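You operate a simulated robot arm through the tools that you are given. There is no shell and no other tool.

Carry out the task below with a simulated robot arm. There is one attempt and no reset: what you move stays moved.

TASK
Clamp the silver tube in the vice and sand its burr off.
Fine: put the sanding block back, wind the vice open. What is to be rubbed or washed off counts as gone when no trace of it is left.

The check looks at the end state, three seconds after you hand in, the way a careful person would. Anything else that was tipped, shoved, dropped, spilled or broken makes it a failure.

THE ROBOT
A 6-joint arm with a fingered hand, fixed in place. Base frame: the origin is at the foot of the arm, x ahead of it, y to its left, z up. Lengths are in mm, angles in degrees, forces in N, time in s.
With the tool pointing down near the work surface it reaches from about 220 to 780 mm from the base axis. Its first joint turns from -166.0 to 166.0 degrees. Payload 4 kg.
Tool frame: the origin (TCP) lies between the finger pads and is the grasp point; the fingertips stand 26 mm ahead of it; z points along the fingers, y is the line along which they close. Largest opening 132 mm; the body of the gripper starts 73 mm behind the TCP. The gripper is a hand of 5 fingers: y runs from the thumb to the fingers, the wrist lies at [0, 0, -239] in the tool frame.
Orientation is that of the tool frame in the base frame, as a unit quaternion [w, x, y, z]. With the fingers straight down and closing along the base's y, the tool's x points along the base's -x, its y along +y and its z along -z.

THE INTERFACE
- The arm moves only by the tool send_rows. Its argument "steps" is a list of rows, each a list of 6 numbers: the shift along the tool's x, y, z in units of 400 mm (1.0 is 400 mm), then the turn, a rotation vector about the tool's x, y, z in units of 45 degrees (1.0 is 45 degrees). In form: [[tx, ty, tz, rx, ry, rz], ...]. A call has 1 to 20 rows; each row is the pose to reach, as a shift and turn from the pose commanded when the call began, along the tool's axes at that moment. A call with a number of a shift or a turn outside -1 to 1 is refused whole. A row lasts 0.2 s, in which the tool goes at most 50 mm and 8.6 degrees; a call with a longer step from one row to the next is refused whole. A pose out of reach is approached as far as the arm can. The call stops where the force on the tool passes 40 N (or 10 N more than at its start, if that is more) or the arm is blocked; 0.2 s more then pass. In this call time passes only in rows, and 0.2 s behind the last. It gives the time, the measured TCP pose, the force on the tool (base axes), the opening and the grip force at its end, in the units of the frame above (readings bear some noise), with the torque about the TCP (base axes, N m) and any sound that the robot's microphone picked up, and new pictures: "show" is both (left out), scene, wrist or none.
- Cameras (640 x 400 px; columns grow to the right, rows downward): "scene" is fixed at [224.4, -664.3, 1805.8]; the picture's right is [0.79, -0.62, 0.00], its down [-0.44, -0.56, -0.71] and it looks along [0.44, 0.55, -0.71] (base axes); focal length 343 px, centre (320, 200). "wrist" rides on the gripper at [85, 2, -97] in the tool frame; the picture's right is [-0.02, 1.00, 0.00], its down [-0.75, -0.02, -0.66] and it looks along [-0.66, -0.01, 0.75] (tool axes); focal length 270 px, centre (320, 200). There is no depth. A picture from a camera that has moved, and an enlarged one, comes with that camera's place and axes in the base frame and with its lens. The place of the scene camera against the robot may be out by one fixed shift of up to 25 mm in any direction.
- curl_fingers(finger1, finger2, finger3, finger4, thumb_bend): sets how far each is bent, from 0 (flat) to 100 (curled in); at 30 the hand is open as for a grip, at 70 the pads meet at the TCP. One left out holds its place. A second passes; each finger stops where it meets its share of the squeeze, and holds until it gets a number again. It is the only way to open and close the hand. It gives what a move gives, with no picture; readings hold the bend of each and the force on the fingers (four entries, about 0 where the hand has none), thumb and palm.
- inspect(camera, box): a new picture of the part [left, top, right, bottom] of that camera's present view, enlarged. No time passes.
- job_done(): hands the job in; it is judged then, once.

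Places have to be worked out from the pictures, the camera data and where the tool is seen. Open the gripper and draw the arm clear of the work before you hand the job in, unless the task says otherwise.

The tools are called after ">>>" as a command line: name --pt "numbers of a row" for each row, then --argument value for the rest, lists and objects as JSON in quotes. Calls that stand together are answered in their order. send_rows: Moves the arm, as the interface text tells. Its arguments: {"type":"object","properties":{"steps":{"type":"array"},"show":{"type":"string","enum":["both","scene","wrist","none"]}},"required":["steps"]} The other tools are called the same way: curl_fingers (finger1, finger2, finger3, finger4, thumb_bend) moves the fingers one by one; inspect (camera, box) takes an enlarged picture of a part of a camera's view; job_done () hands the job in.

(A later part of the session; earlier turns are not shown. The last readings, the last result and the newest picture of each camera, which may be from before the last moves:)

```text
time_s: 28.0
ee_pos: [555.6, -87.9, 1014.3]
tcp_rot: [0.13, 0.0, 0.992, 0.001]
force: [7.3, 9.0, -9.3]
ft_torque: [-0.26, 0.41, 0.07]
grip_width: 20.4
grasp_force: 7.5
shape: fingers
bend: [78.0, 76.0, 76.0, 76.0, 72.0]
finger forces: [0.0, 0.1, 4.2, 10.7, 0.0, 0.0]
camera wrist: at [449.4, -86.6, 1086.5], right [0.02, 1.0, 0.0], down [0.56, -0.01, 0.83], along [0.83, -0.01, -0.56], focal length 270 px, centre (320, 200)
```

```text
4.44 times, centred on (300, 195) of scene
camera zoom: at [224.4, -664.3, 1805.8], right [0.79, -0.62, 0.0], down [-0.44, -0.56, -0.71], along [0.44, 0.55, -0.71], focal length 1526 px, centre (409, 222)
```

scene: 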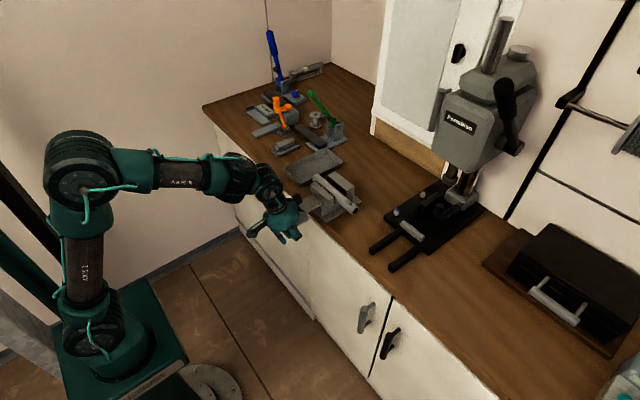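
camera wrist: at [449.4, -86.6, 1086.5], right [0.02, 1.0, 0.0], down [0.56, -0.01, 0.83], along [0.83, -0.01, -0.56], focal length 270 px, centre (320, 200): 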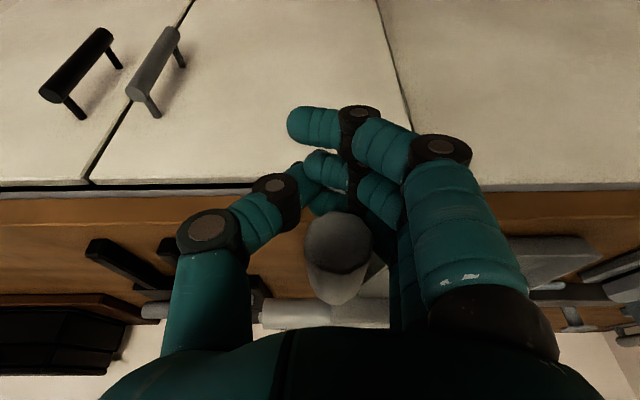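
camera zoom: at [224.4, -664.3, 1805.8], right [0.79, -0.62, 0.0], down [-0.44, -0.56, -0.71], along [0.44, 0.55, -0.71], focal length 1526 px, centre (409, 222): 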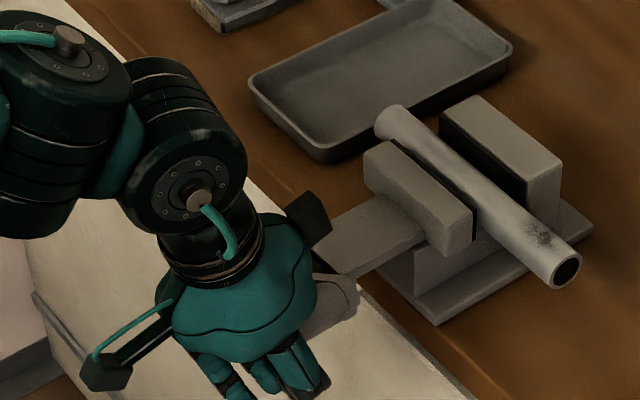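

The knob (now near y=-81, z=1038, so about 48° round on a 65 mm circle about (-32,995)) lags in the loose grip. I loosen, recentre on it and grip tighter.

>>> curl_fingers --finger1 64 --finger2 64 --finger3 64 --finger4 64 --thumb_bend 60

>>> send_rows --pt "-0.007 0.017 -0.03 0 0 0" --pt "-0.007 0.017 -0.03 0 0 0" --show "wrist"

>>> curl_fingers --finger1 85 --finger2 85 --finger3 85 --finger4 85 --thumb_bend 85

>>> inspect --camera "wrist" --box '[160, 80, 480, 320]'

```text
time_s: 29.0
ee_pos: [554.4, -89.6, 1014.8]
tcp_rot: [0.131, 0.0, 0.991, -0.001]
force: [-0.6, -0.9, -0.1]
ft_torque: [-0.02, 0.02, -0.02]
grip_width: 39.5
grasp_force: 0.0
shape: fingers
bend: [64.0, 64.0, 64.0, 64.0, 60.0]
finger forces: [0.0, 0.0, 0.0, 0.0, 0.1, 0.0]
```

```text
time_s: 29.6
ee_pos: [554.3, -82.9, 1028.2]
tcp_rot: [0.13, 0.0, 0.991, -0.001]
force: [0.1, 0.5, 0.9]
ft_torque: [-0.01, 0.04, 0.03]
grip_width: 39.6
grasp_force: 0.1
shape: fingers
bend: [64.0, 64.0, 64.0, 64.0, 60.0]
finger forces: [0.0, 0.1, 0.0, 0.0, 0.0, 0.1]
camera wrist: at [448.6, -80.5, 1099.7], right [0.02, 1.0, 0.0], down [0.56, -0.01, 0.83], along [0.83, -0.01, -0.56], focal length 270 px, centre (320, 200)
```

wrist: 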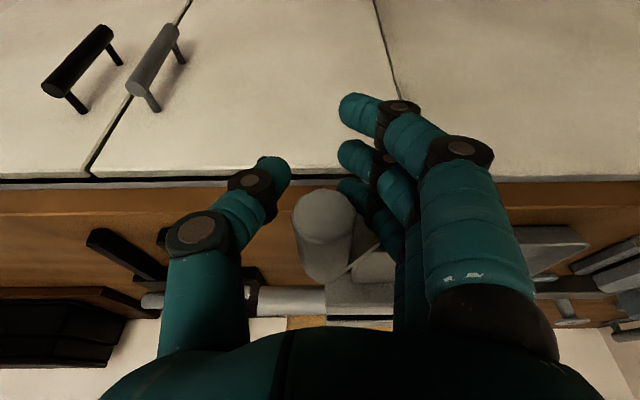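

```text
time_s: 30.6
ee_pos: [554.0, -81.4, 1026.8]
tcp_rot: [0.13, 0.0, 0.991, -0.001]
force: [1.9, 16.5, -20.6]
ft_torque: [-0.38, 0.48, 0.46]
grip_width: 24.1
grasp_force: 15.2
shape: fingers
bend: [85.0, 80.0, 75.0, 72.0, 76.0]
finger forces: [0.0, 0.0, 15.8, 14.6, 0.0, 0.0]
```

```text
1.67 times, centred on (320, 200) of wrist
camera zoom: at [448.7, -79.9, 1099.1], right [0.02, 1.0, 0.0], down [0.56, -0.01, 0.83], along [0.83, -0.01, -0.56], focal length 450 px, centre (320, 200)
```

zoom: 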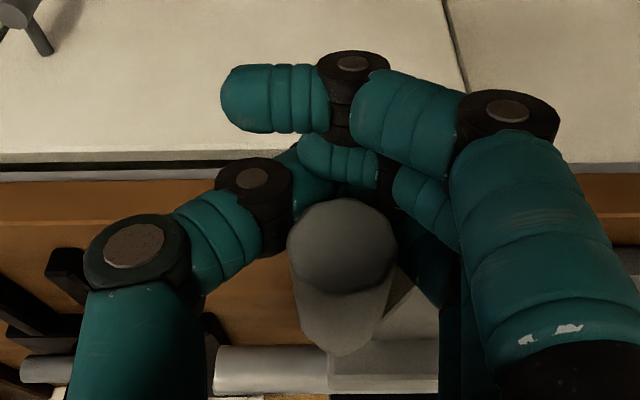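

The fingers hook under the knob and pulled it back up a bit (now about y=-75, z=1047) with the thumb idle. I open, put the TCP right on the knob axis, and pinch between thumb and fingers instead.

>>> curl_fingers --finger1 54 --finger2 54 --finger3 54 --finger4 54 --thumb_bend 54

>>> send_rows --pt "-0.009 0.008 -0.024 0 0 0" --pt "-0.018 0.015 -0.047 0 0 0" --show "wrist"

>>> curl_fingers --finger1 66 --finger2 66 --finger3 66 --finger4 66 --thumb_bend 66

>>> inspect --camera "wrist" --box '[160, 80, 480, 320]'

```text
time_s: 31.6
ee_pos: [553.3, -82.9, 1026.2]
tcp_rot: [0.13, -0.001, 0.992, -0.001]
force: [-0.8, 0.2, -0.5]
ft_torque: [-0.01, 0.0, 0.02]
grip_width: 62.0
grasp_force: 0.0
shape: fingers
bend: [54.0, 54.0, 54.0, 54.0, 54.0]
finger forces: [0.0, 0.0, 0.1, 0.0, 0.1, 0.0]
```

```text
time_s: 32.2
ee_pos: [556.8, -75.8, 1048.1]
tcp_rot: [0.13, 0.0, 0.991, -0.001]
force: [0.6, 0.2, 0.8]
ft_torque: [-0.02, 0.03, 0.02]
grip_width: 61.9
grasp_force: 0.0
shape: fingers
bend: [54.0, 54.0, 54.0, 54.0, 54.0]
finger forces: [0.0, 0.0, 0.1, 0.0, 0.0, 0.0]
camera wrist: at [450.7, -74.3, 1120.1], right [0.02, 1.0, 0.0], down [0.56, -0.01, 0.83], along [0.83, -0.01, -0.56], focal length 270 px, centre (320, 200)
```

wrist: 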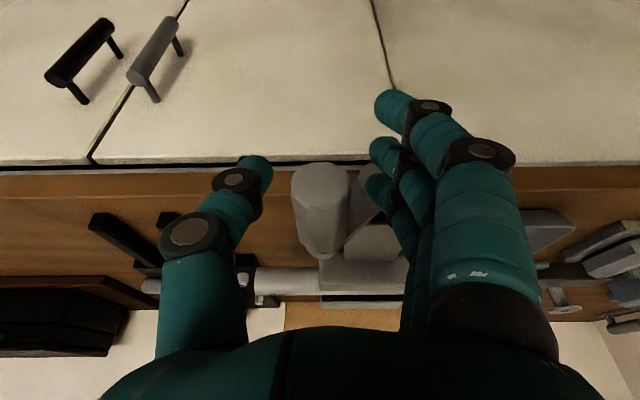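

```text
time_s: 33.2
ee_pos: [556.2, -75.3, 1048.4]
tcp_rot: [0.131, 0.0, 0.991, -0.001]
force: [0.3, 2.2, -2.7]
ft_torque: [0.0, 0.04, 0.16]
grip_width: 34.4
grasp_force: 4.9
shape: fingers
bend: [66.0, 65.0, 63.0, 62.0, 64.0]
finger forces: [0.0, 0.6, 2.5, 3.3, 4.1, 0.0]
```

```text
1.67 times, centred on (320, 200) of wrist
camera zoom: at [450.8, -74.2, 1119.9], right [0.02, 1.0, 0.0], down [0.56, -0.01, 0.83], along [0.83, -0.01, -0.56], focal length 450 px, centre (320, 200)
```

zoom: 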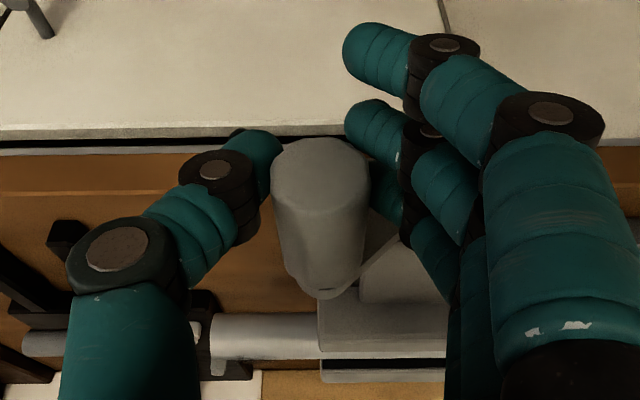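

A true pinch now: thumb 4 N against three fingers. I squeeze harder.

>>> curl_fingers --finger1 66 --finger2 76 --finger3 76 --finger4 76 --thumb_bend 76

>>> inspect --camera "wrist" --box '[160, 80, 480, 320]'

```text
time_s: 34.2
ee_pos: [556.0, -74.4, 1046.2]
tcp_rot: [0.13, -0.001, 0.992, -0.001]
force: [1.3, 8.7, -13.5]
ft_torque: [0.02, 0.03, 0.5]
grip_width: 33.0
grasp_force: 23.2
shape: fingers
bend: [66.0, 70.0, 65.0, 63.0, 67.0]
finger forces: [0.1, 8.9, 9.6, 9.7, 16.3, 0.1]
```

```text
1.67 times, centred on (320, 200) of wrist
camera zoom: at [450.9, -73.9, 1119.7], right [0.02, 1.0, 0.0], down [0.56, -0.01, 0.83], along [0.83, -0.01, -0.56], focal length 450 px, centre (320, 200)
```

zoom: 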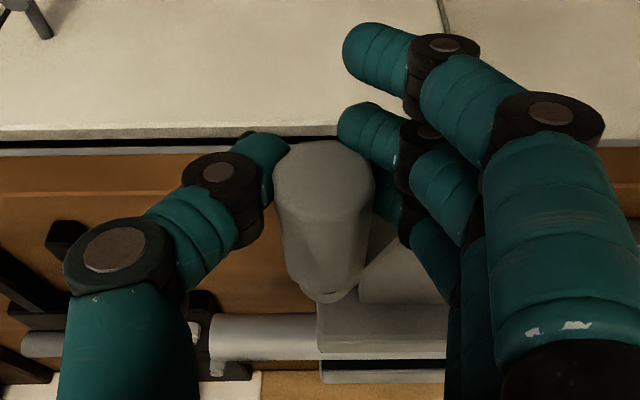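

Grip is now about 23 N. I turn from about 41° to 90° along the 65 mm circle, with a slight advance in x.

>>> send_rows --pt "0.004 -0.0173 0.0172 0 0 0" --pt "0.0082 -0.0305 0.0351 0 0 0" --pt "0.0128 -0.0413 0.0545 0 0 0" --pt "0.0178 -0.049 0.0752 0 0 0" --pt "0.023 -0.0538 0.0968 0 0 0" --pt "0.0283 -0.0553 0.1187 0 0 0" --show "both"

>>> inspect --camera "scene" --box '[230, 150, 370, 240]'

```text
time_s: 35.6
ee_pos: [558.8, -95.3, 996.9]
tcp_rot: [0.131, 0.0, 0.991, -0.001]
force: [-0.7, 0.7, 1.2]
ft_torque: [0.03, -0.11, 0.33]
grip_width: 31.7
grasp_force: 17.1
shape: fingers
bend: [66.0, 72.0, 67.0, 66.0, 69.0]
finger forces: [0.0, 4.8, 5.6, 7.1, 16.1, 0.0]
camera wrist: at [453.0, -93.8, 1070.1], right [0.02, 1.0, 0.0], down [0.56, -0.01, 0.83], along [0.83, -0.01, -0.56], focal length 270 px, centre (320, 200)
```

scene: 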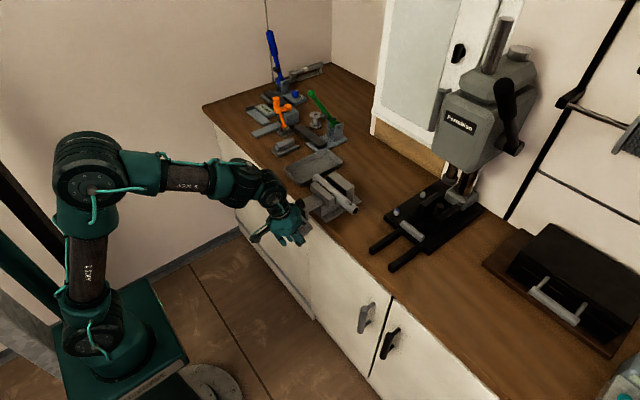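
wrist: 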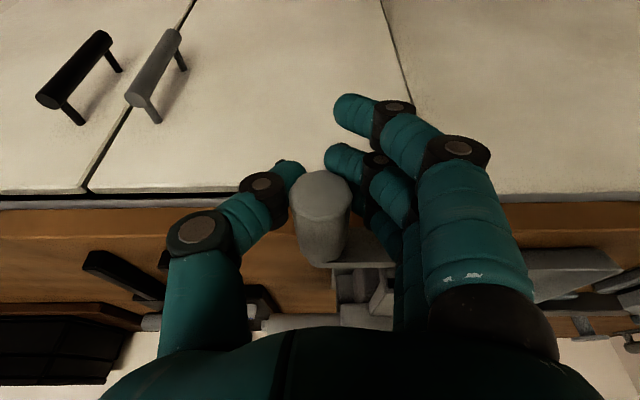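

```text
4.44 times, centred on (300, 195) of scene
camera zoom: at [224.4, -664.3, 1805.8], right [0.79, -0.62, 0.0], down [-0.44, -0.56, -0.71], along [0.44, 0.55, -0.71], focal length 1526 px, centre (409, 222)
```

zoom: 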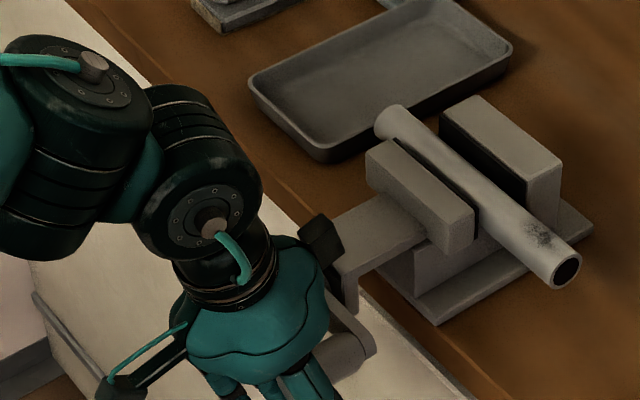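

Very low forces; crank is now horizontal. I continue through 180°.

>>> send_rows --pt "0.0053 0.0016 0.022 0 0 0" --pt "0.0105 0.0063 0.0435 0 0 0" --pt "0.0155 0.014 0.0642 0 0 0" --pt "0.0201 0.0248 0.0837 0 0 0" --pt "0.0244 0.038 0.1017 0 0 0" --pt "0.028 0.0538 0.1175 0 0 0" --pt "0.0311 0.0718 0.1312 0 0 0" --show "wrist"

```text
time_s: 37.2
ee_pos: [558.0, -68.9, 943.8]
tcp_rot: [0.13, 0.0, 0.992, -0.001]
force: [6.4, -7.2, -7.2]
ft_torque: [0.03, 0.0, 0.28]
grip_width: 32.7
grasp_force: 17.4
shape: fingers
bend: [66.0, 72.0, 68.0, 66.0, 68.0]
finger forces: [0.0, 3.7, 5.0, 6.0, 19.3, 0.0]
camera wrist: at [454.1, -67.4, 1016.0], right [0.02, 1.0, 0.0], down [0.56, -0.01, 0.83], along [0.83, -0.02, -0.56], focal length 270 px, centre (320, 200)
```

wrist: 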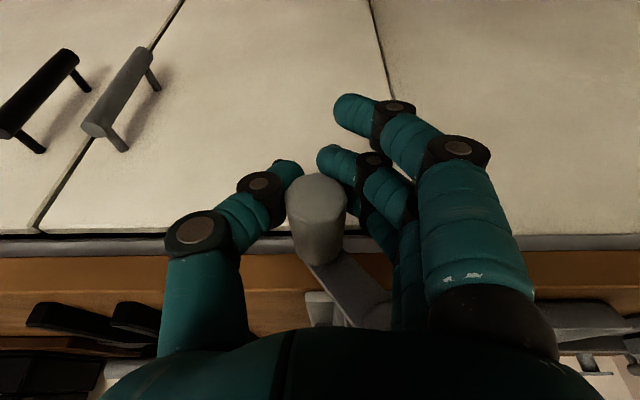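

Knob at about 146°, forces fine. I carry on through the bottom to about 226°.

>>> send_rows --pt "0.0024 0.0196 0.011 0 0 0" --pt "0.004 0.0408 0.0194 0 0 0" --pt "0.0049 0.0628 0.0248 0 0 0" --pt "0.005 0.0853 0.0274 0 0 0" --pt "0.0043 0.1078 0.0268 0 0 0" --pt "0.0027 0.1303 0.0231 0 0 0" --pt "0.0004 0.1518 0.0165 0 0 0" --pt "-0.0028 0.172 0.007 0 0 0" --pt "-0.0066 0.191 -0.0052 0 0 0" --pt "-0.011 0.2078 -0.0195 0 0 0" --show "both"

>>> inspect --camera "scene" --box '[265, 160, 365, 225]'

```text
time_s: 39.4
ee_pos: [562.4, 14.4, 952.7]
tcp_rot: [0.131, 0.0, 0.991, -0.001]
force: [1.6, 12.3, -14.7]
ft_torque: [-0.04, 0.16, 0.5]
grip_width: 29.5
grasp_force: 19.5
shape: fingers
bend: [66.0, 71.0, 64.0, 62.0, 69.0]
finger forces: [0.0, 9.7, 9.0, 9.3, 10.4, 0.1]
camera wrist: at [457.1, 16.1, 1024.2], right [0.02, 1.0, 0.0], down [0.56, -0.01, 0.83], along [0.83, -0.01, -0.56], focal length 270 px, centre (320, 200)
```

scene: 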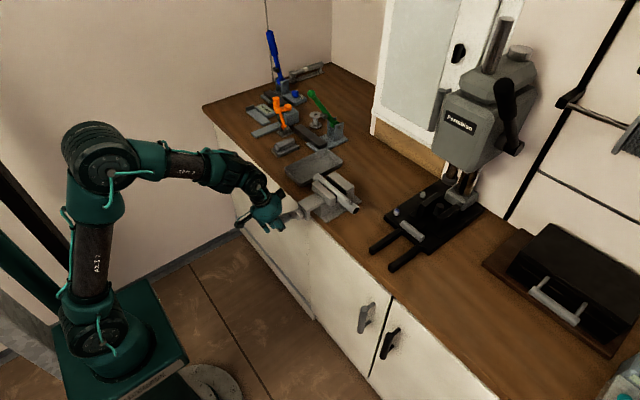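
wrist: 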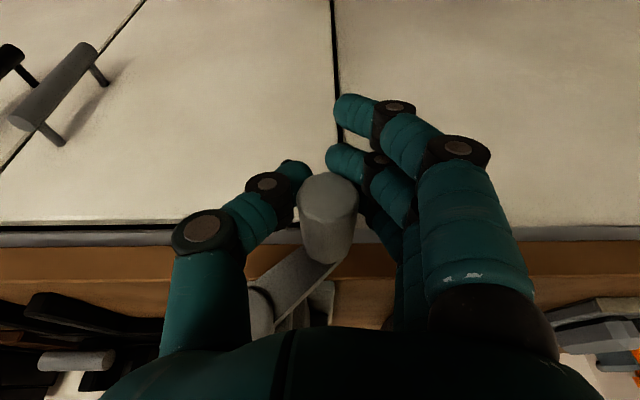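

```text
6.15 times, centred on (315, 192) of scene
camera zoom: at [224.4, -664.3, 1805.8], right [0.79, -0.62, 0.0], down [-0.44, -0.56, -0.71], along [0.44, 0.55, -0.71], focal length 2112 px, centre (351, 246)
```

zoom: 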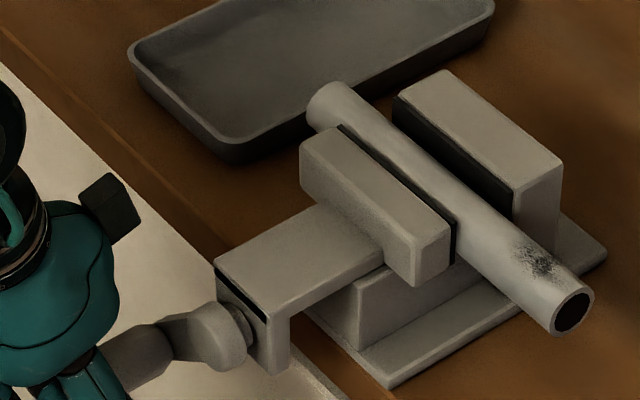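

The jaw has advanced about 10 mm and is starting to push the tube. I continue up the +y side to about 306°.

>>> send_rows --pt "-0.006 0.0145 -0.0164 0 0 0" --pt "-0.0126 0.0265 -0.0345 0 0 0" --pt "-0.0197 0.0358 -0.054 0 0 0" --pt "-0.0268 0.042 -0.0748 0 0 0" --pt "-0.034 0.0453 -0.096 0 0 0" --pt "-0.0413 0.0453 -0.1175 0 0 0" --pt "-0.0485 0.042 -0.139 0 0 0" --pt "-0.055 0.0358 -0.1598 0 0 0" --pt "-0.0613 0.0265 -0.1795 0 0 0" --pt "-0.0673 0.0145 -0.1978 0 0 0" --show "both"

>>> inspect --camera "scene" --box '[265, 160, 365, 225]'

```text
time_s: 41.6
ee_pos: [566.5, 20.4, 1034.5]
tcp_rot: [0.129, 0.001, 0.992, -0.001]
force: [-11.2, -19.7, -25.4]
ft_torque: [0.3, 0.26, -0.16]
grip_width: 32.7
grasp_force: 16.3
shape: fingers
bend: [66.0, 74.0, 71.0, 69.0, 67.0]
finger forces: [0.0, 0.1, 2.7, 6.0, 25.0, 0.0]
camera wrist: at [461.3, 21.2, 1107.6], right [0.02, 1.0, 0.0], down [0.56, -0.01, 0.83], along [0.83, -0.02, -0.56], focal length 270 px, centre (320, 200)
```

scene: 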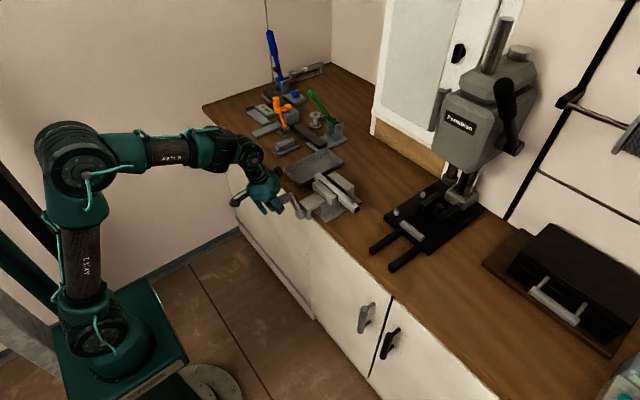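
wrist: 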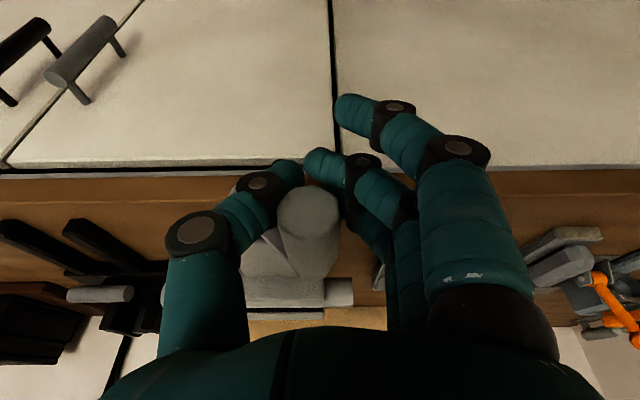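

```text
6.15 times, centred on (315, 192) of scene
camera zoom: at [224.4, -664.3, 1805.8], right [0.79, -0.62, 0.0], down [-0.44, -0.56, -0.71], along [0.44, 0.55, -0.71], focal length 2112 px, centre (351, 246)
```

zoom: 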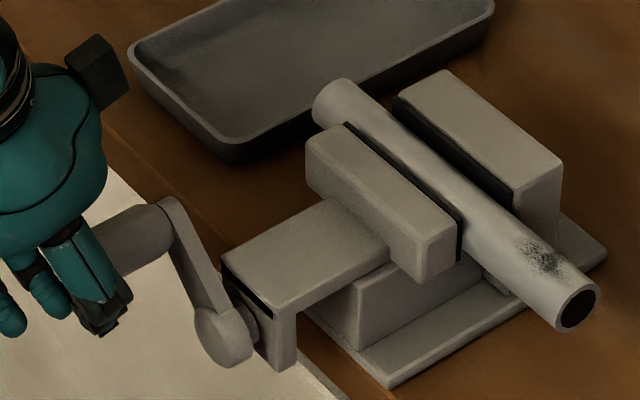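

The remaining force is radial (my circle is slightly off there), not winding torque. I loosen the grip, look, and recentre on the knob.

>>> curl_fingers --finger1 54 --finger2 54 --finger3 54 --finger4 54 --thumb_bend 54

>>> inspect --camera "wrist" --box '[160, 80, 480, 320]'

>>> inspect --camera "scene" --box '[300, 165, 370, 220]'

```text
time_s: 42.6
ee_pos: [567.0, 20.4, 1036.3]
tcp_rot: [0.131, 0.0, 0.991, -0.001]
force: [0.2, 0.4, -0.5]
ft_torque: [-0.02, 0.01, 0.02]
grip_width: 61.9
grasp_force: 0.0
shape: fingers
bend: [54.0, 54.0, 54.0, 54.0, 54.0]
finger forces: [0.0, 0.1, 0.0, 0.0, 0.1, 0.0]
```

```text
1.67 times, centred on (320, 200) of wrist
camera zoom: at [462.0, 22.1, 1108.5], right [0.02, 1.0, 0.0], down [0.56, -0.01, 0.83], along [0.83, -0.01, -0.56], focal length 450 px, centre (320, 200)
```

zoom: 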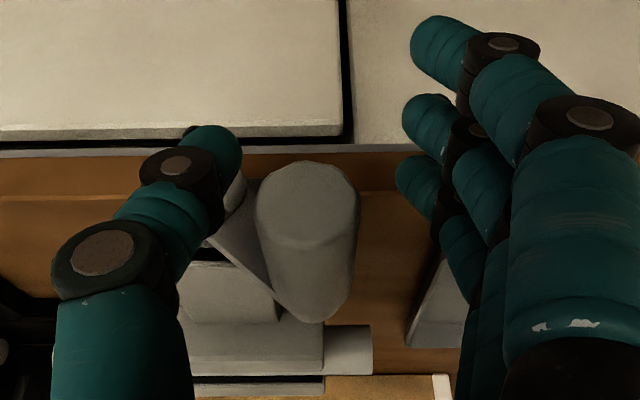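

```text
7.27 times, centred on (335, 192) of scene
camera zoom: at [224.4, -664.3, 1805.8], right [0.79, -0.62, 0.0], down [-0.44, -0.56, -0.71], along [0.44, 0.55, -0.71], focal length 2496 px, centre (211, 254)
```

zoom: 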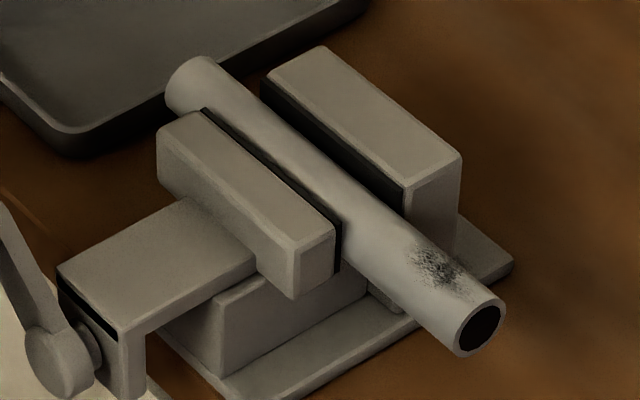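

Knob is at about (y 17.6, z 1041); a fit gives centre (-31,991), radius 69. A few mm gap to the rear jaw remain. I recentre and re-grip.

>>> send_rows --pt "-0.003 -0.007 -0.012 0 0 0" --pt "-0.003 -0.007 -0.012 0 0 0" --show "none"

>>> curl_fingers --finger1 66 --finger2 78 --finger3 78 --finger4 78 --thumb_bend 78

>>> inspect --camera "wrist" --box '[160, 80, 480, 320]'

```text
time_s: 43.2
ee_pos: [568.2, 16.6, 1042.4]
tcp_rot: [0.131, 0.0, 0.991, 0.0]
force: [-0.2, -0.5, 0.5]
ft_torque: [0.01, 0.0, 0.02]
grip_width: 61.9
grasp_force: 0.1
shape: fingers
bend: [54.0, 54.0, 54.0, 54.0, 54.0]
finger forces: [0.0, 0.1, 0.0, 0.1, 0.1, 0.0]
```

```text
time_s: 44.2
ee_pos: [566.9, 16.7, 1041.4]
tcp_rot: [0.131, 0.0, 0.991, -0.002]
force: [6.1, -2.3, -6.8]
ft_torque: [0.02, -0.08, 0.4]
grip_width: 33.6
grasp_force: 23.0
shape: fingers
bend: [66.0, 75.0, 72.0, 71.0, 67.0]
finger forces: [0.1, 6.5, 6.9, 8.8, 23.5, 0.1]
```

```text
1.67 times, centred on (320, 200) of wrist
camera zoom: at [462.0, 19.1, 1113.6], right [0.02, 1.0, 0.0], down [0.56, -0.01, 0.83], along [0.83, -0.01, -0.56], focal length 450 px, centre (320, 200)
```

zoom: 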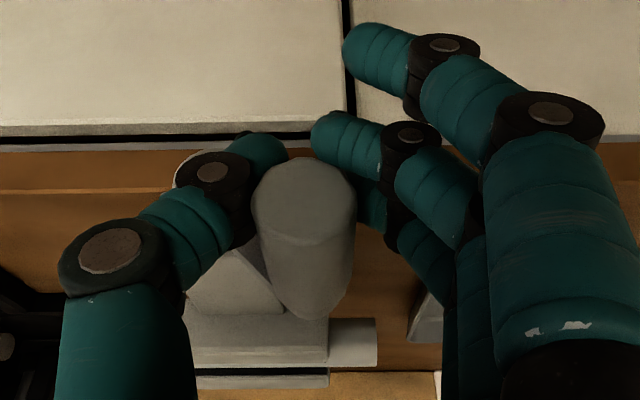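

Good grip (23 N). I turn on over the top to about 24° into the second turn.

>>> send_rows --pt "-0.0045 -0.0198 -0.0137 0 0 0" --pt "-0.0083 -0.0413 -0.0245 0 0 0" --pt "-0.0113 -0.0643 -0.0324 0 0 0" --pt "-0.0134 -0.0883 -0.037 0 0 0" --pt "-0.0147 -0.1125 -0.0385 0 0 0" --pt "-0.015 -0.1368 -0.0366 0 0 0" --pt "-0.0146 -0.1608 -0.0315 0 0 0" --pt "-0.0132 -0.1838 -0.0231 0 0 0" --show "wrist"

>>> inspect --camera "scene" --box '[300, 165, 370, 220]'

```text
time_s: 46.0
ee_pos: [570.1, -53.7, 1049.9]
tcp_rot: [0.129, -0.001, 0.992, 0.0]
force: [-3.7, 14.5, -17.8]
ft_torque: [-0.19, 0.38, 0.51]
grip_width: 26.7
grasp_force: 21.7
shape: fingers
bend: [66.0, 75.0, 72.0, 70.0, 74.0]
finger forces: [0.0, 8.6, 8.6, 14.1, 10.6, 0.0]
camera wrist: at [464.2, -52.4, 1122.5], right [0.02, 1.0, 0.0], down [0.56, -0.01, 0.83], along [0.83, -0.01, -0.56], focal length 270 px, centre (320, 200)
```

wrist: 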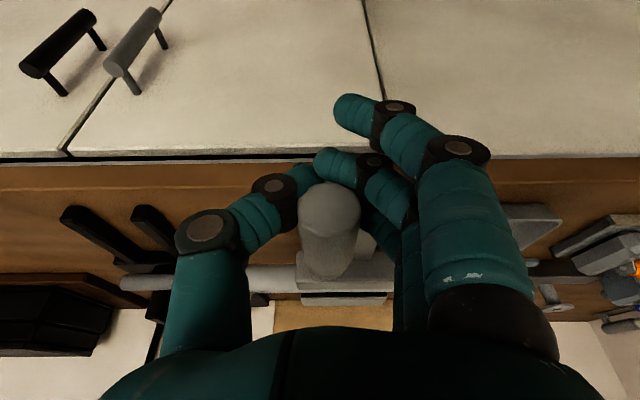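

```text
7.27 times, centred on (335, 192) of scene
camera zoom: at [224.4, -664.3, 1805.8], right [0.79, -0.62, 0.0], down [-0.44, -0.56, -0.71], along [0.44, 0.55, -0.71], focal length 2496 px, centre (211, 254)
```

zoom: 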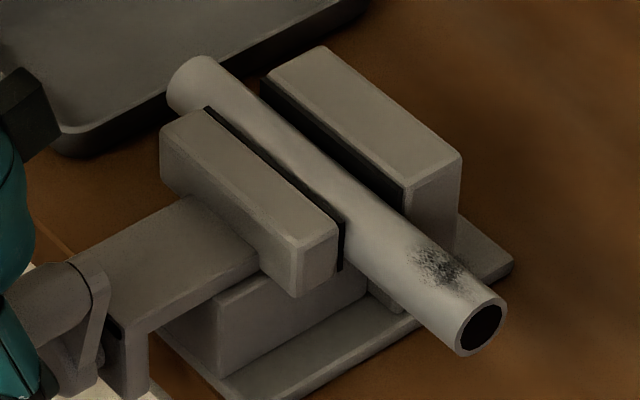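

Turned well; the knob has crept about 10 mm palmward in the grip. I re-grip on its axis before the downward part.

>>> curl_fingers --finger1 54 --finger2 54 --finger3 54 --finger4 54 --thumb_bend 54

>>> send_rows --pt "-0.006 0.006 -0.022 0 0 0" --pt "-0.006 0.006 -0.022 0 0 0" --show "none"

>>> curl_fingers --finger1 66 --finger2 78 --finger3 78 --finger4 78 --thumb_bend 78

>>> inspect --camera "wrist" --box '[160, 80, 480, 320]'

```text
time_s: 47.0
ee_pos: [570.2, -53.4, 1051.6]
tcp_rot: [0.131, 0.001, 0.991, -0.001]
force: [0.3, 0.4, 0.2]
ft_torque: [-0.01, 0.04, 0.0]
grip_width: 61.7
grasp_force: 0.1
shape: fingers
bend: [54.0, 54.0, 54.0, 53.0, 54.0]
finger forces: [0.0, 0.1, 0.4, 0.4, 0.1, 0.1]
```

```text
time_s: 47.6
ee_pos: [569.7, -51.9, 1061.0]
tcp_rot: [0.131, 0.0, 0.991, -0.001]
force: [-0.8, 1.2, -0.4]
ft_torque: [-0.02, 0.01, 0.04]
grip_width: 62.1
grasp_force: 0.8
shape: fingers
bend: [54.0, 54.0, 54.0, 53.0, 54.0]
finger forces: [0.0, 0.1, 0.2, 1.4, 0.0, 0.0]
```

```text
time_s: 48.6
ee_pos: [570.9, -50.6, 1058.8]
tcp_rot: [0.128, -0.001, 0.992, 0.0]
force: [5.6, 12.2, -33.2]
ft_torque: [-0.2, 0.25, 0.31]
grip_width: 28.7
grasp_force: 24.1
shape: fingers
bend: [66.0, 67.0, 62.0, 60.0, 69.0]
finger forces: [0.1, 12.7, 10.7, 10.6, 14.1, 0.1]
```

```text
1.67 times, centred on (320, 200) of wrist
camera zoom: at [464.8, -49.6, 1131.8], right [0.02, 1.0, 0.0], down [0.56, -0.01, 0.83], along [0.83, -0.01, -0.56], focal length 450 px, centre (320, 200)
```

zoom: 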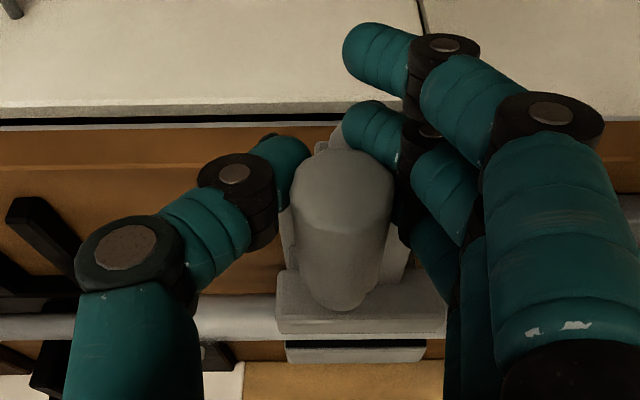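

Gripped again at about 11°. I turn down the -y side to about 92°.

>>> send_rows --pt "0.0024 -0.0265 0.0108 0 0 0" --pt "0.0045 -0.0488 0.0205 0 0 0" --pt "0.0074 -0.0695 0.0333 0 0 0" --pt "0.011 -0.0883 0.0485 0 0 0" --pt "0.0151 -0.1045 0.066 0 0 0" --pt "0.0199 -0.1183 0.0858 0 0 0" --pt "0.0251 -0.1288 0.1073 0 0 0" --pt "0.0307 -0.1365 0.1298 0 0 0" --pt "0.0364 -0.1408 0.153 0 0 0" --pt "0.0423 -0.1415 0.1768 0 0 0" --show "wrist"

>>> inspect --camera "scene" --box '[300, 165, 370, 220]'

```text
time_s: 50.1
ee_pos: [570.0, -96.0, 1020.9]
tcp_rot: [0.126, -0.007, 0.992, 0.001]
force: [-4.9, 28.7, -8.3]
ft_torque: [-0.67, 0.16, 0.61]
grip_width: 23.4
grasp_force: 18.0
shape: fingers
bend: [66.0, 71.0, 67.0, 65.0, 77.0]
finger forces: [0.0, 7.8, 15.2, 13.4, 0.0, 0.0]
stopped in row 7: the force on the tool passed its limit at 46 N (the readings are from after the stop); the commanded pose is now the measured one
camera wrist: at [466.2, -96.5, 1094.7], right [0.01, 1.0, 0.01], down [0.56, -0.01, 0.83], along [0.83, 0.0, -0.56], focal length 270 px, centre (320, 200)
```

wrist: 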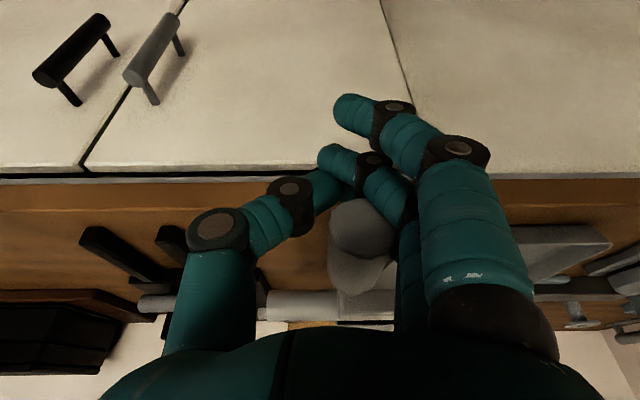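

```text
7.27 times, centred on (335, 192) of scene
camera zoom: at [224.4, -664.3, 1805.8], right [0.79, -0.62, 0.0], down [-0.44, -0.56, -0.71], along [0.44, 0.55, -0.71], focal length 2496 px, centre (211, 254)
```

zoom: 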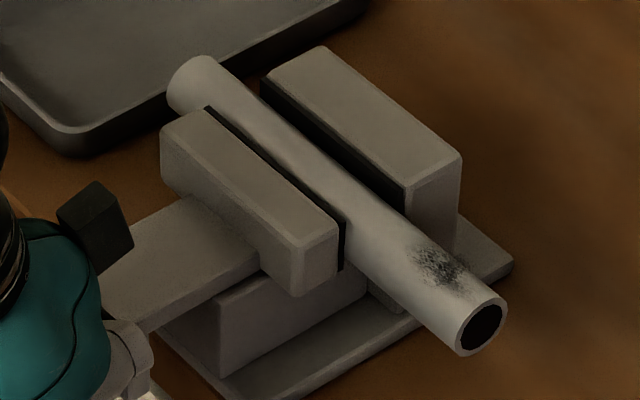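

The knob now resisted (it stands near 43° of the second turn) – possibly the tube is clamped, though the hooked grip itself added force. I re-grip cleanly with two fingers and thumb to test the torque.

>>> curl_fingers --finger1 50 --finger2 50 --finger3 50 --finger4 50 --thumb_bend 50

>>> send_rows --pt "-0.007 0.02 -0.027 0 0 0" --pt "-0.014 0.0425 -0.053 0 0 0" --pt "-0.014 0.0425 -0.053 0 0 0" --show "both"

>>> inspect --camera "wrist" --box '[160, 80, 480, 320]'

```text
time_s: 51.1
ee_pos: [572.5, -98.8, 1023.5]
tcp_rot: [0.13, -0.002, 0.992, 0.001]
force: [-2.1, 10.7, -1.6]
ft_torque: [-0.3, -0.04, 0.22]
grip_width: 74.1
grasp_force: 5.2
shape: fingers
bend: [50.0, 50.0, 49.0, 48.0, 50.0]
finger forces: [0.0, 0.0, 6.4, 4.1, 0.0, 0.0]
```

```text
time_s: 51.9
ee_pos: [572.9, -82.9, 1044.4]
tcp_rot: [0.129, -0.003, 0.992, 0.002]
force: [-3.2, 5.5, -2.5]
ft_torque: [-0.14, -0.05, 0.2]
grip_width: 74.1
grasp_force: 4.0
shape: fingers
bend: [50.0, 49.0, 49.0, 49.0, 50.0]
finger forces: [0.0, 3.5, 2.0, 1.7, 0.0, 0.0]
camera wrist: at [467.1, -82.3, 1116.8], right [0.01, 1.0, 0.01], down [0.56, -0.01, 0.83], along [0.83, -0.01, -0.56], focal length 270 px, centre (320, 200)
```

scene: 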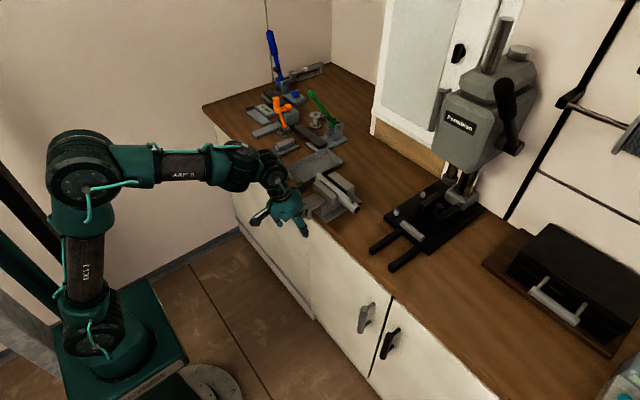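
wrist: 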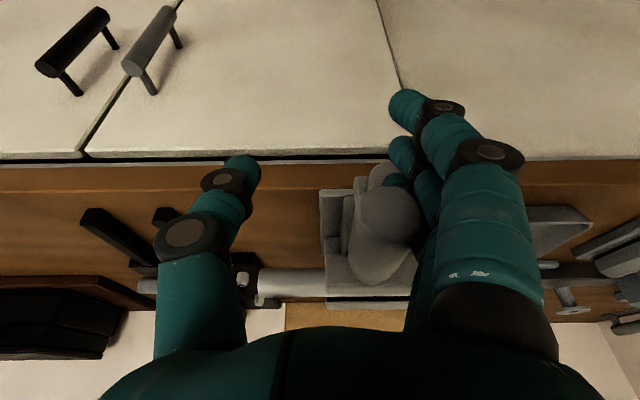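

```text
1.67 times, centred on (320, 200) of wrist
camera zoom: at [467.1, -82.3, 1116.8], right [0.01, 1.0, 0.01], down [0.56, -0.01, 0.83], along [0.83, -0.01, -0.56], focal length 450 px, centre (320, 200)
```

zoom: 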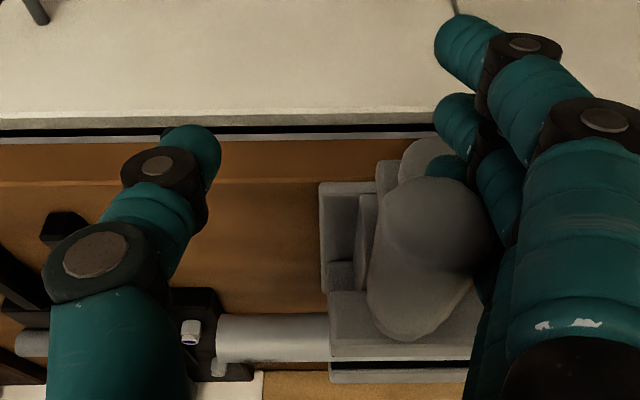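

The knob sprang back to about 18° once released, so the jaws began to bite about there. I open the hand, rise clear and look at the vice from above.

>>> curl_fingers --finger1 30 --finger2 30 --finger3 30 --finger4 30 --thumb_bend 30

>>> inspect --camera "wrist" --box '[160, 80, 480, 320]'

>>> send_rows --pt "-0.026 0.05 -0.097 0 0 0" --pt "-0.052 0.1 -0.193 0 0 0" --pt "-0.078 0.12 -0.29 0 0 0" --show "both"

>>> inspect --camera "wrist" --box '[200, 150, 460, 312]'

>>> inspect --camera "scene" --box '[300, 165, 370, 220]'

```text
time_s: 52.9
ee_pos: [572.6, -82.5, 1044.0]
tcp_rot: [0.13, -0.003, 0.992, 0.001]
force: [0.1, 1.4, 0.9]
ft_torque: [-0.02, 0.03, 0.0]
grip_width: 138.5
grasp_force: 0.8
shape: fingers
bend: [30.0, 30.0, 30.0, 30.0, 30.0]
finger forces: [0.0, 0.4, 1.3, 0.0, 0.0, 0.0]
```

```text
1.67 times, centred on (320, 200) of wrist
camera zoom: at [467.1, -82.5, 1116.9], right [0.01, 1.0, 0.01], down [0.56, -0.01, 0.83], along [0.83, -0.01, -0.56], focal length 450 px, centre (320, 200)
```

zoom: 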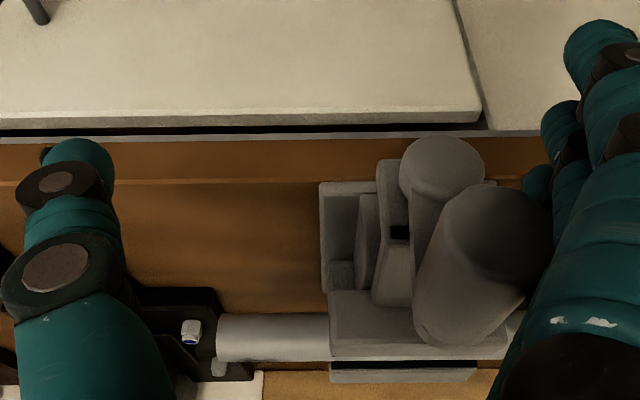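

```text
time_s: 53.7
ee_pos: [572.5, -33.7, 1164.9]
tcp_rot: [0.13, -0.002, 0.992, 0.002]
force: [0.5, -0.5, 0.6]
ft_torque: [-0.01, 0.01, 0.02]
grip_width: 138.5
grasp_force: 0.1
shape: fingers
bend: [30.0, 30.0, 30.0, 30.0, 30.0]
finger forces: [0.1, 0.1, 0.0, 0.0, 0.0, 0.0]
camera wrist: at [467.8, -33.3, 1237.1], right [0.01, 1.0, 0.01], down [0.56, -0.01, 0.83], along [0.83, -0.01, -0.56], focal length 270 px, centre (320, 200)
```

scene: 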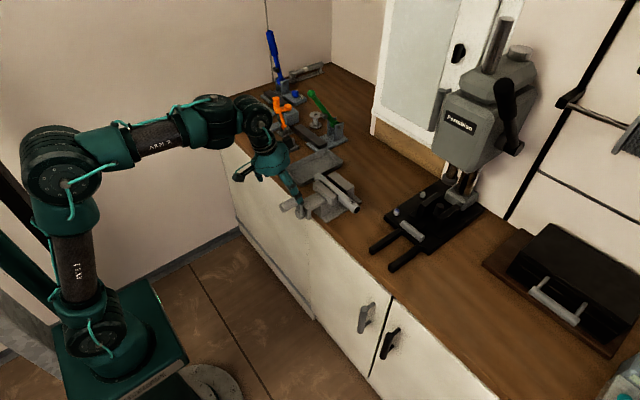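
wrist: 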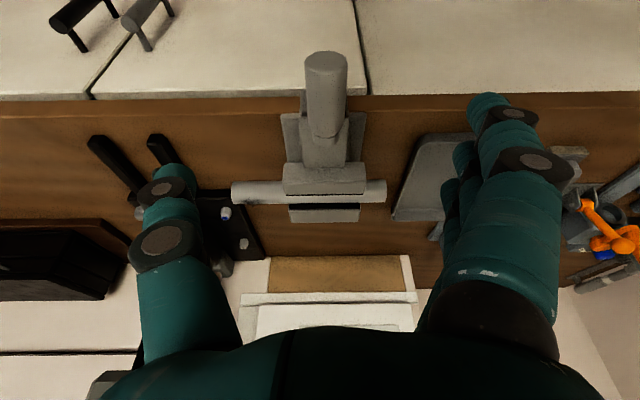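

```text
2.46 times, centred on (330, 231) of wrist
camera zoom: at [467.8, -33.3, 1237.1], right [0.01, 1.0, 0.01], down [0.56, -0.01, 0.83], along [0.83, -0.01, -0.56], focal length 665 px, centre (295, 124)
```

zoom: 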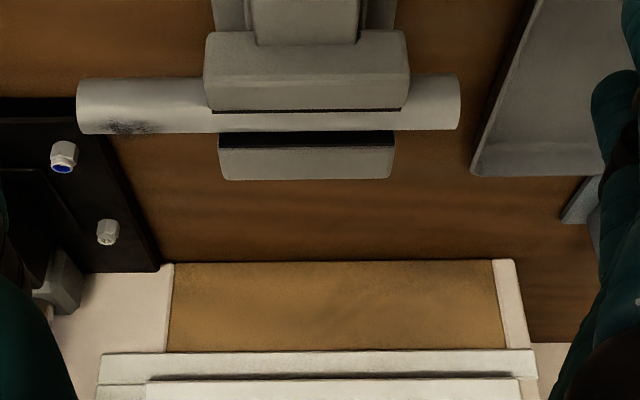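

```text
7.27 times, centred on (335, 192) of scene
camera zoom: at [224.4, -664.3, 1805.8], right [0.79, -0.62, 0.0], down [-0.44, -0.56, -0.71], along [0.44, 0.55, -0.71], focal length 2496 px, centre (211, 254)
```

zoom: 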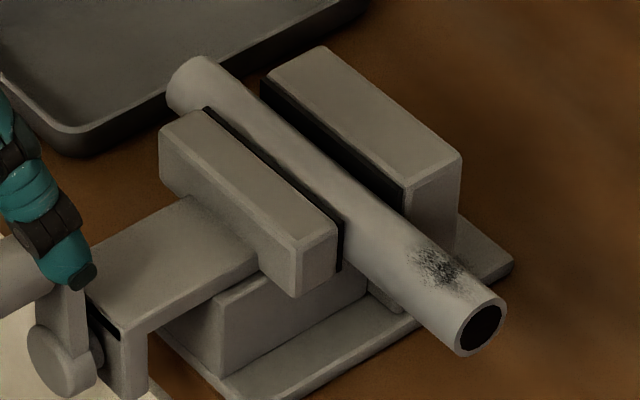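

The crank rests near the top again and the tube now touches both pads (rubber spring-back with friction holding). I go on to locate the sanding block: it lies around (790,305) on the bench, so I move sideways for a view of it.

>>> send_rows --pt "-0.013 0.106 -0.003 0 0 0" --pt "-0.026 0.212 -0.006 0 0 0" --pt "-0.039 0.318 -0.009 0 0 0" --pt "-0.052 0.424 -0.012 0 0 0" --pt "-0.065 0.53 -0.015 0 0 0" --pt "-0.077 0.635 -0.018 0 0 0" --pt "-0.077 0.635 -0.018 0 0 0" --show "both"

>>> inspect --camera "wrist" --box '[260, 80, 460, 240]'

>>> inspect --camera "scene" --box '[265, 160, 365, 225]'

```text
time_s: 55.3
ee_pos: [596.7, 215.2, 1179.2]
tcp_rot: [0.131, -0.002, 0.991, 0.001]
force: [0.2, 0.0, 0.2]
ft_torque: [0.03, 0.0, -0.02]
grip_width: 138.3
grasp_force: 0.2
shape: fingers
bend: [30.0, 30.0, 30.0, 30.0, 30.0]
finger forces: [0.1, 0.0, 0.0, 0.0, 0.1, 0.1]
camera wrist: at [491.2, 215.5, 1252.4], right [0.01, 1.0, 0.01], down [0.56, -0.01, 0.83], along [0.83, -0.01, -0.56], focal length 270 px, centre (320, 200)
```

scene: 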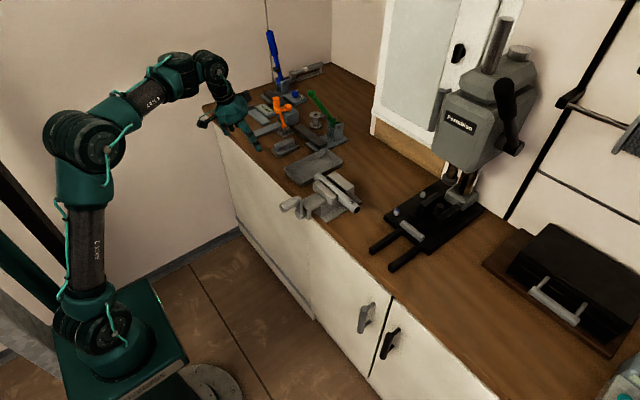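
wrist: 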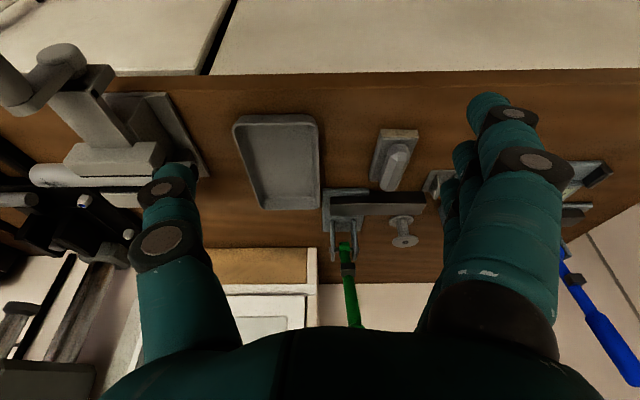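

```text
2.50 times, centred on (360, 160) of wrist
camera zoom: at [491.2, 215.5, 1252.4], right [0.01, 1.0, 0.01], down [0.56, -0.01, 0.83], along [0.83, -0.01, -0.56], focal length 676 px, centre (220, 300)
```

zoom: 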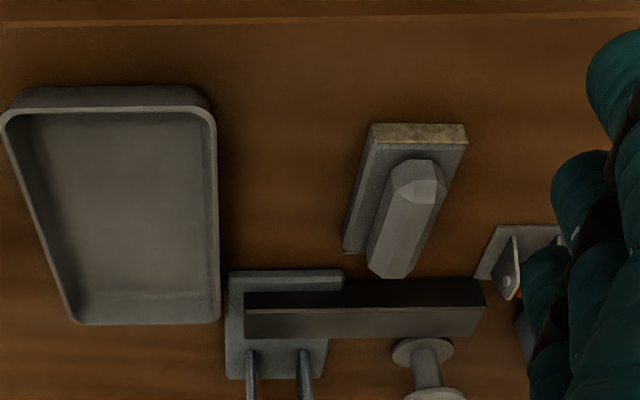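

```text
6.15 times, centred on (315, 192) of scene
camera zoom: at [224.4, -664.3, 1805.8], right [0.79, -0.62, 0.0], down [-0.44, -0.56, -0.71], along [0.44, 0.55, -0.71], focal length 2112 px, centre (351, 246)
```

zoom: 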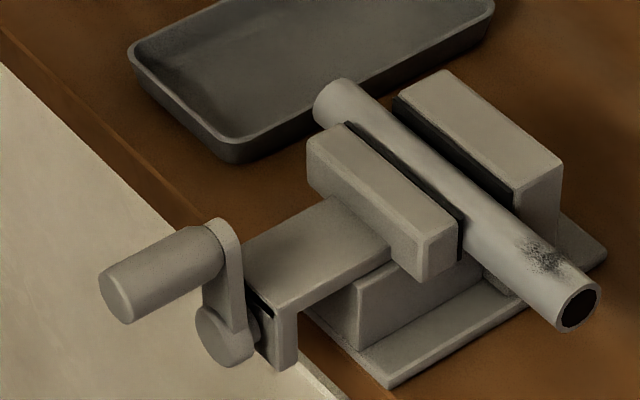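

The block stands at about x 754–868, y 298–348 on the bench (z≈956), its handle (27 wide, 78 long) centred near (807,321), top z≈999. I narrow the hand and move above it with a 25° forward tilt, needed for the reach.

>>> curl_fingers --finger1 45 --finger2 45 --finger3 45 --finger4 45 --thumb_bend 45

>>> send_rows --pt "-0.071 0.053 0.05 0 -0.05 0" --pt "-0.142 0.106 0.099 0 -0.1 0" --pt "-0.213 0.159 0.149 0 -0.15 0" --pt "-0.284 0.212 0.198 0 -0.2 0" --pt "-0.3555 0.265 0.248 0 -0.222 0" --pt "-0.3555 0.265 0.248 0 -0.222 0" --show "both"

>>> inspect --camera "wrist" --box '[200, 80, 440, 260]'

```text
time_s: 56.3
ee_pos: [597.9, 214.0, 1180.3]
tcp_rot: [0.13, -0.003, 0.992, 0.001]
force: [0.2, 0.2, -0.1]
ft_torque: [0.03, -0.02, 0.0]
grip_width: 92.1
grasp_force: 0.1
shape: fingers
bend: [45.0, 45.0, 45.0, 45.0, 45.0]
finger forces: [0.0, 0.0, 0.1, 0.0, 0.0, 0.1]
```

```text
time_s: 57.7
ee_pos: [739.3, 334.8, 1109.7]
tcp_rot: [0.215, -0.003, 0.977, 0.002]
force: [0.2, -0.1, 0.2]
ft_torque: [0.01, -0.03, 0.01]
grip_width: 91.6
grasp_force: 0.0
shape: fingers
bend: [45.0, 45.0, 45.0, 45.0, 45.0]
finger forces: [0.1, 0.0, 0.1, 0.1, 0.0, 0.0]
out of reach, approached as far as the arm can: row 5, 6
camera wrist: at [623.0, 335.3, 1162.5], right [0.01, 1.0, 0.01], down [0.41, -0.01, 0.91], along [0.91, -0.01, -0.41], focal length 270 px, centre (320, 200)
```

scene: 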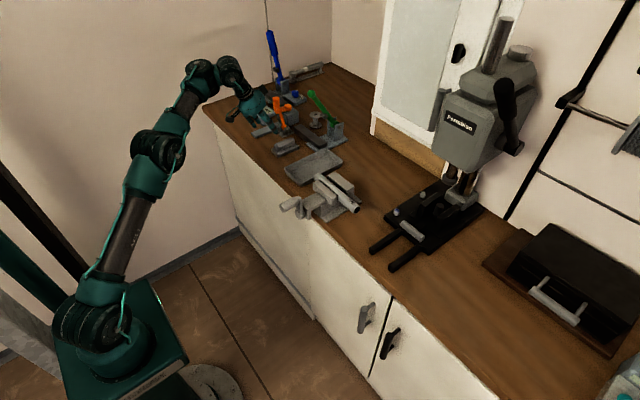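
wrist: 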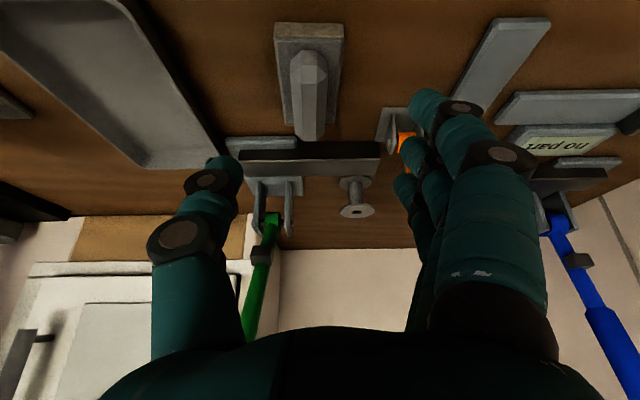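

```text
2.22 times, centred on (320, 170) of wrist
camera zoom: at [623.0, 335.3, 1162.5], right [0.01, 1.0, 0.01], down [0.41, -0.01, 0.91], along [0.91, -0.01, -0.41], focal length 601 px, centre (320, 267)
```

zoom: 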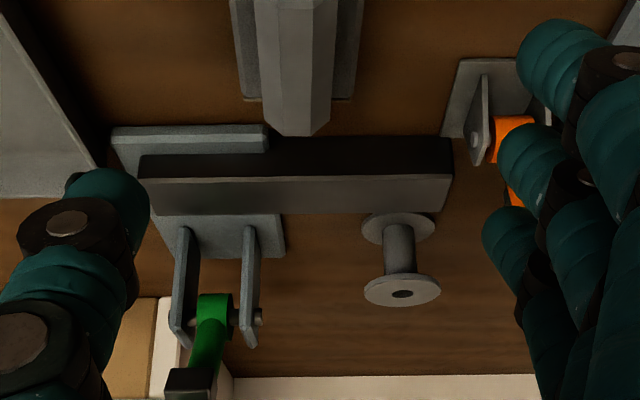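

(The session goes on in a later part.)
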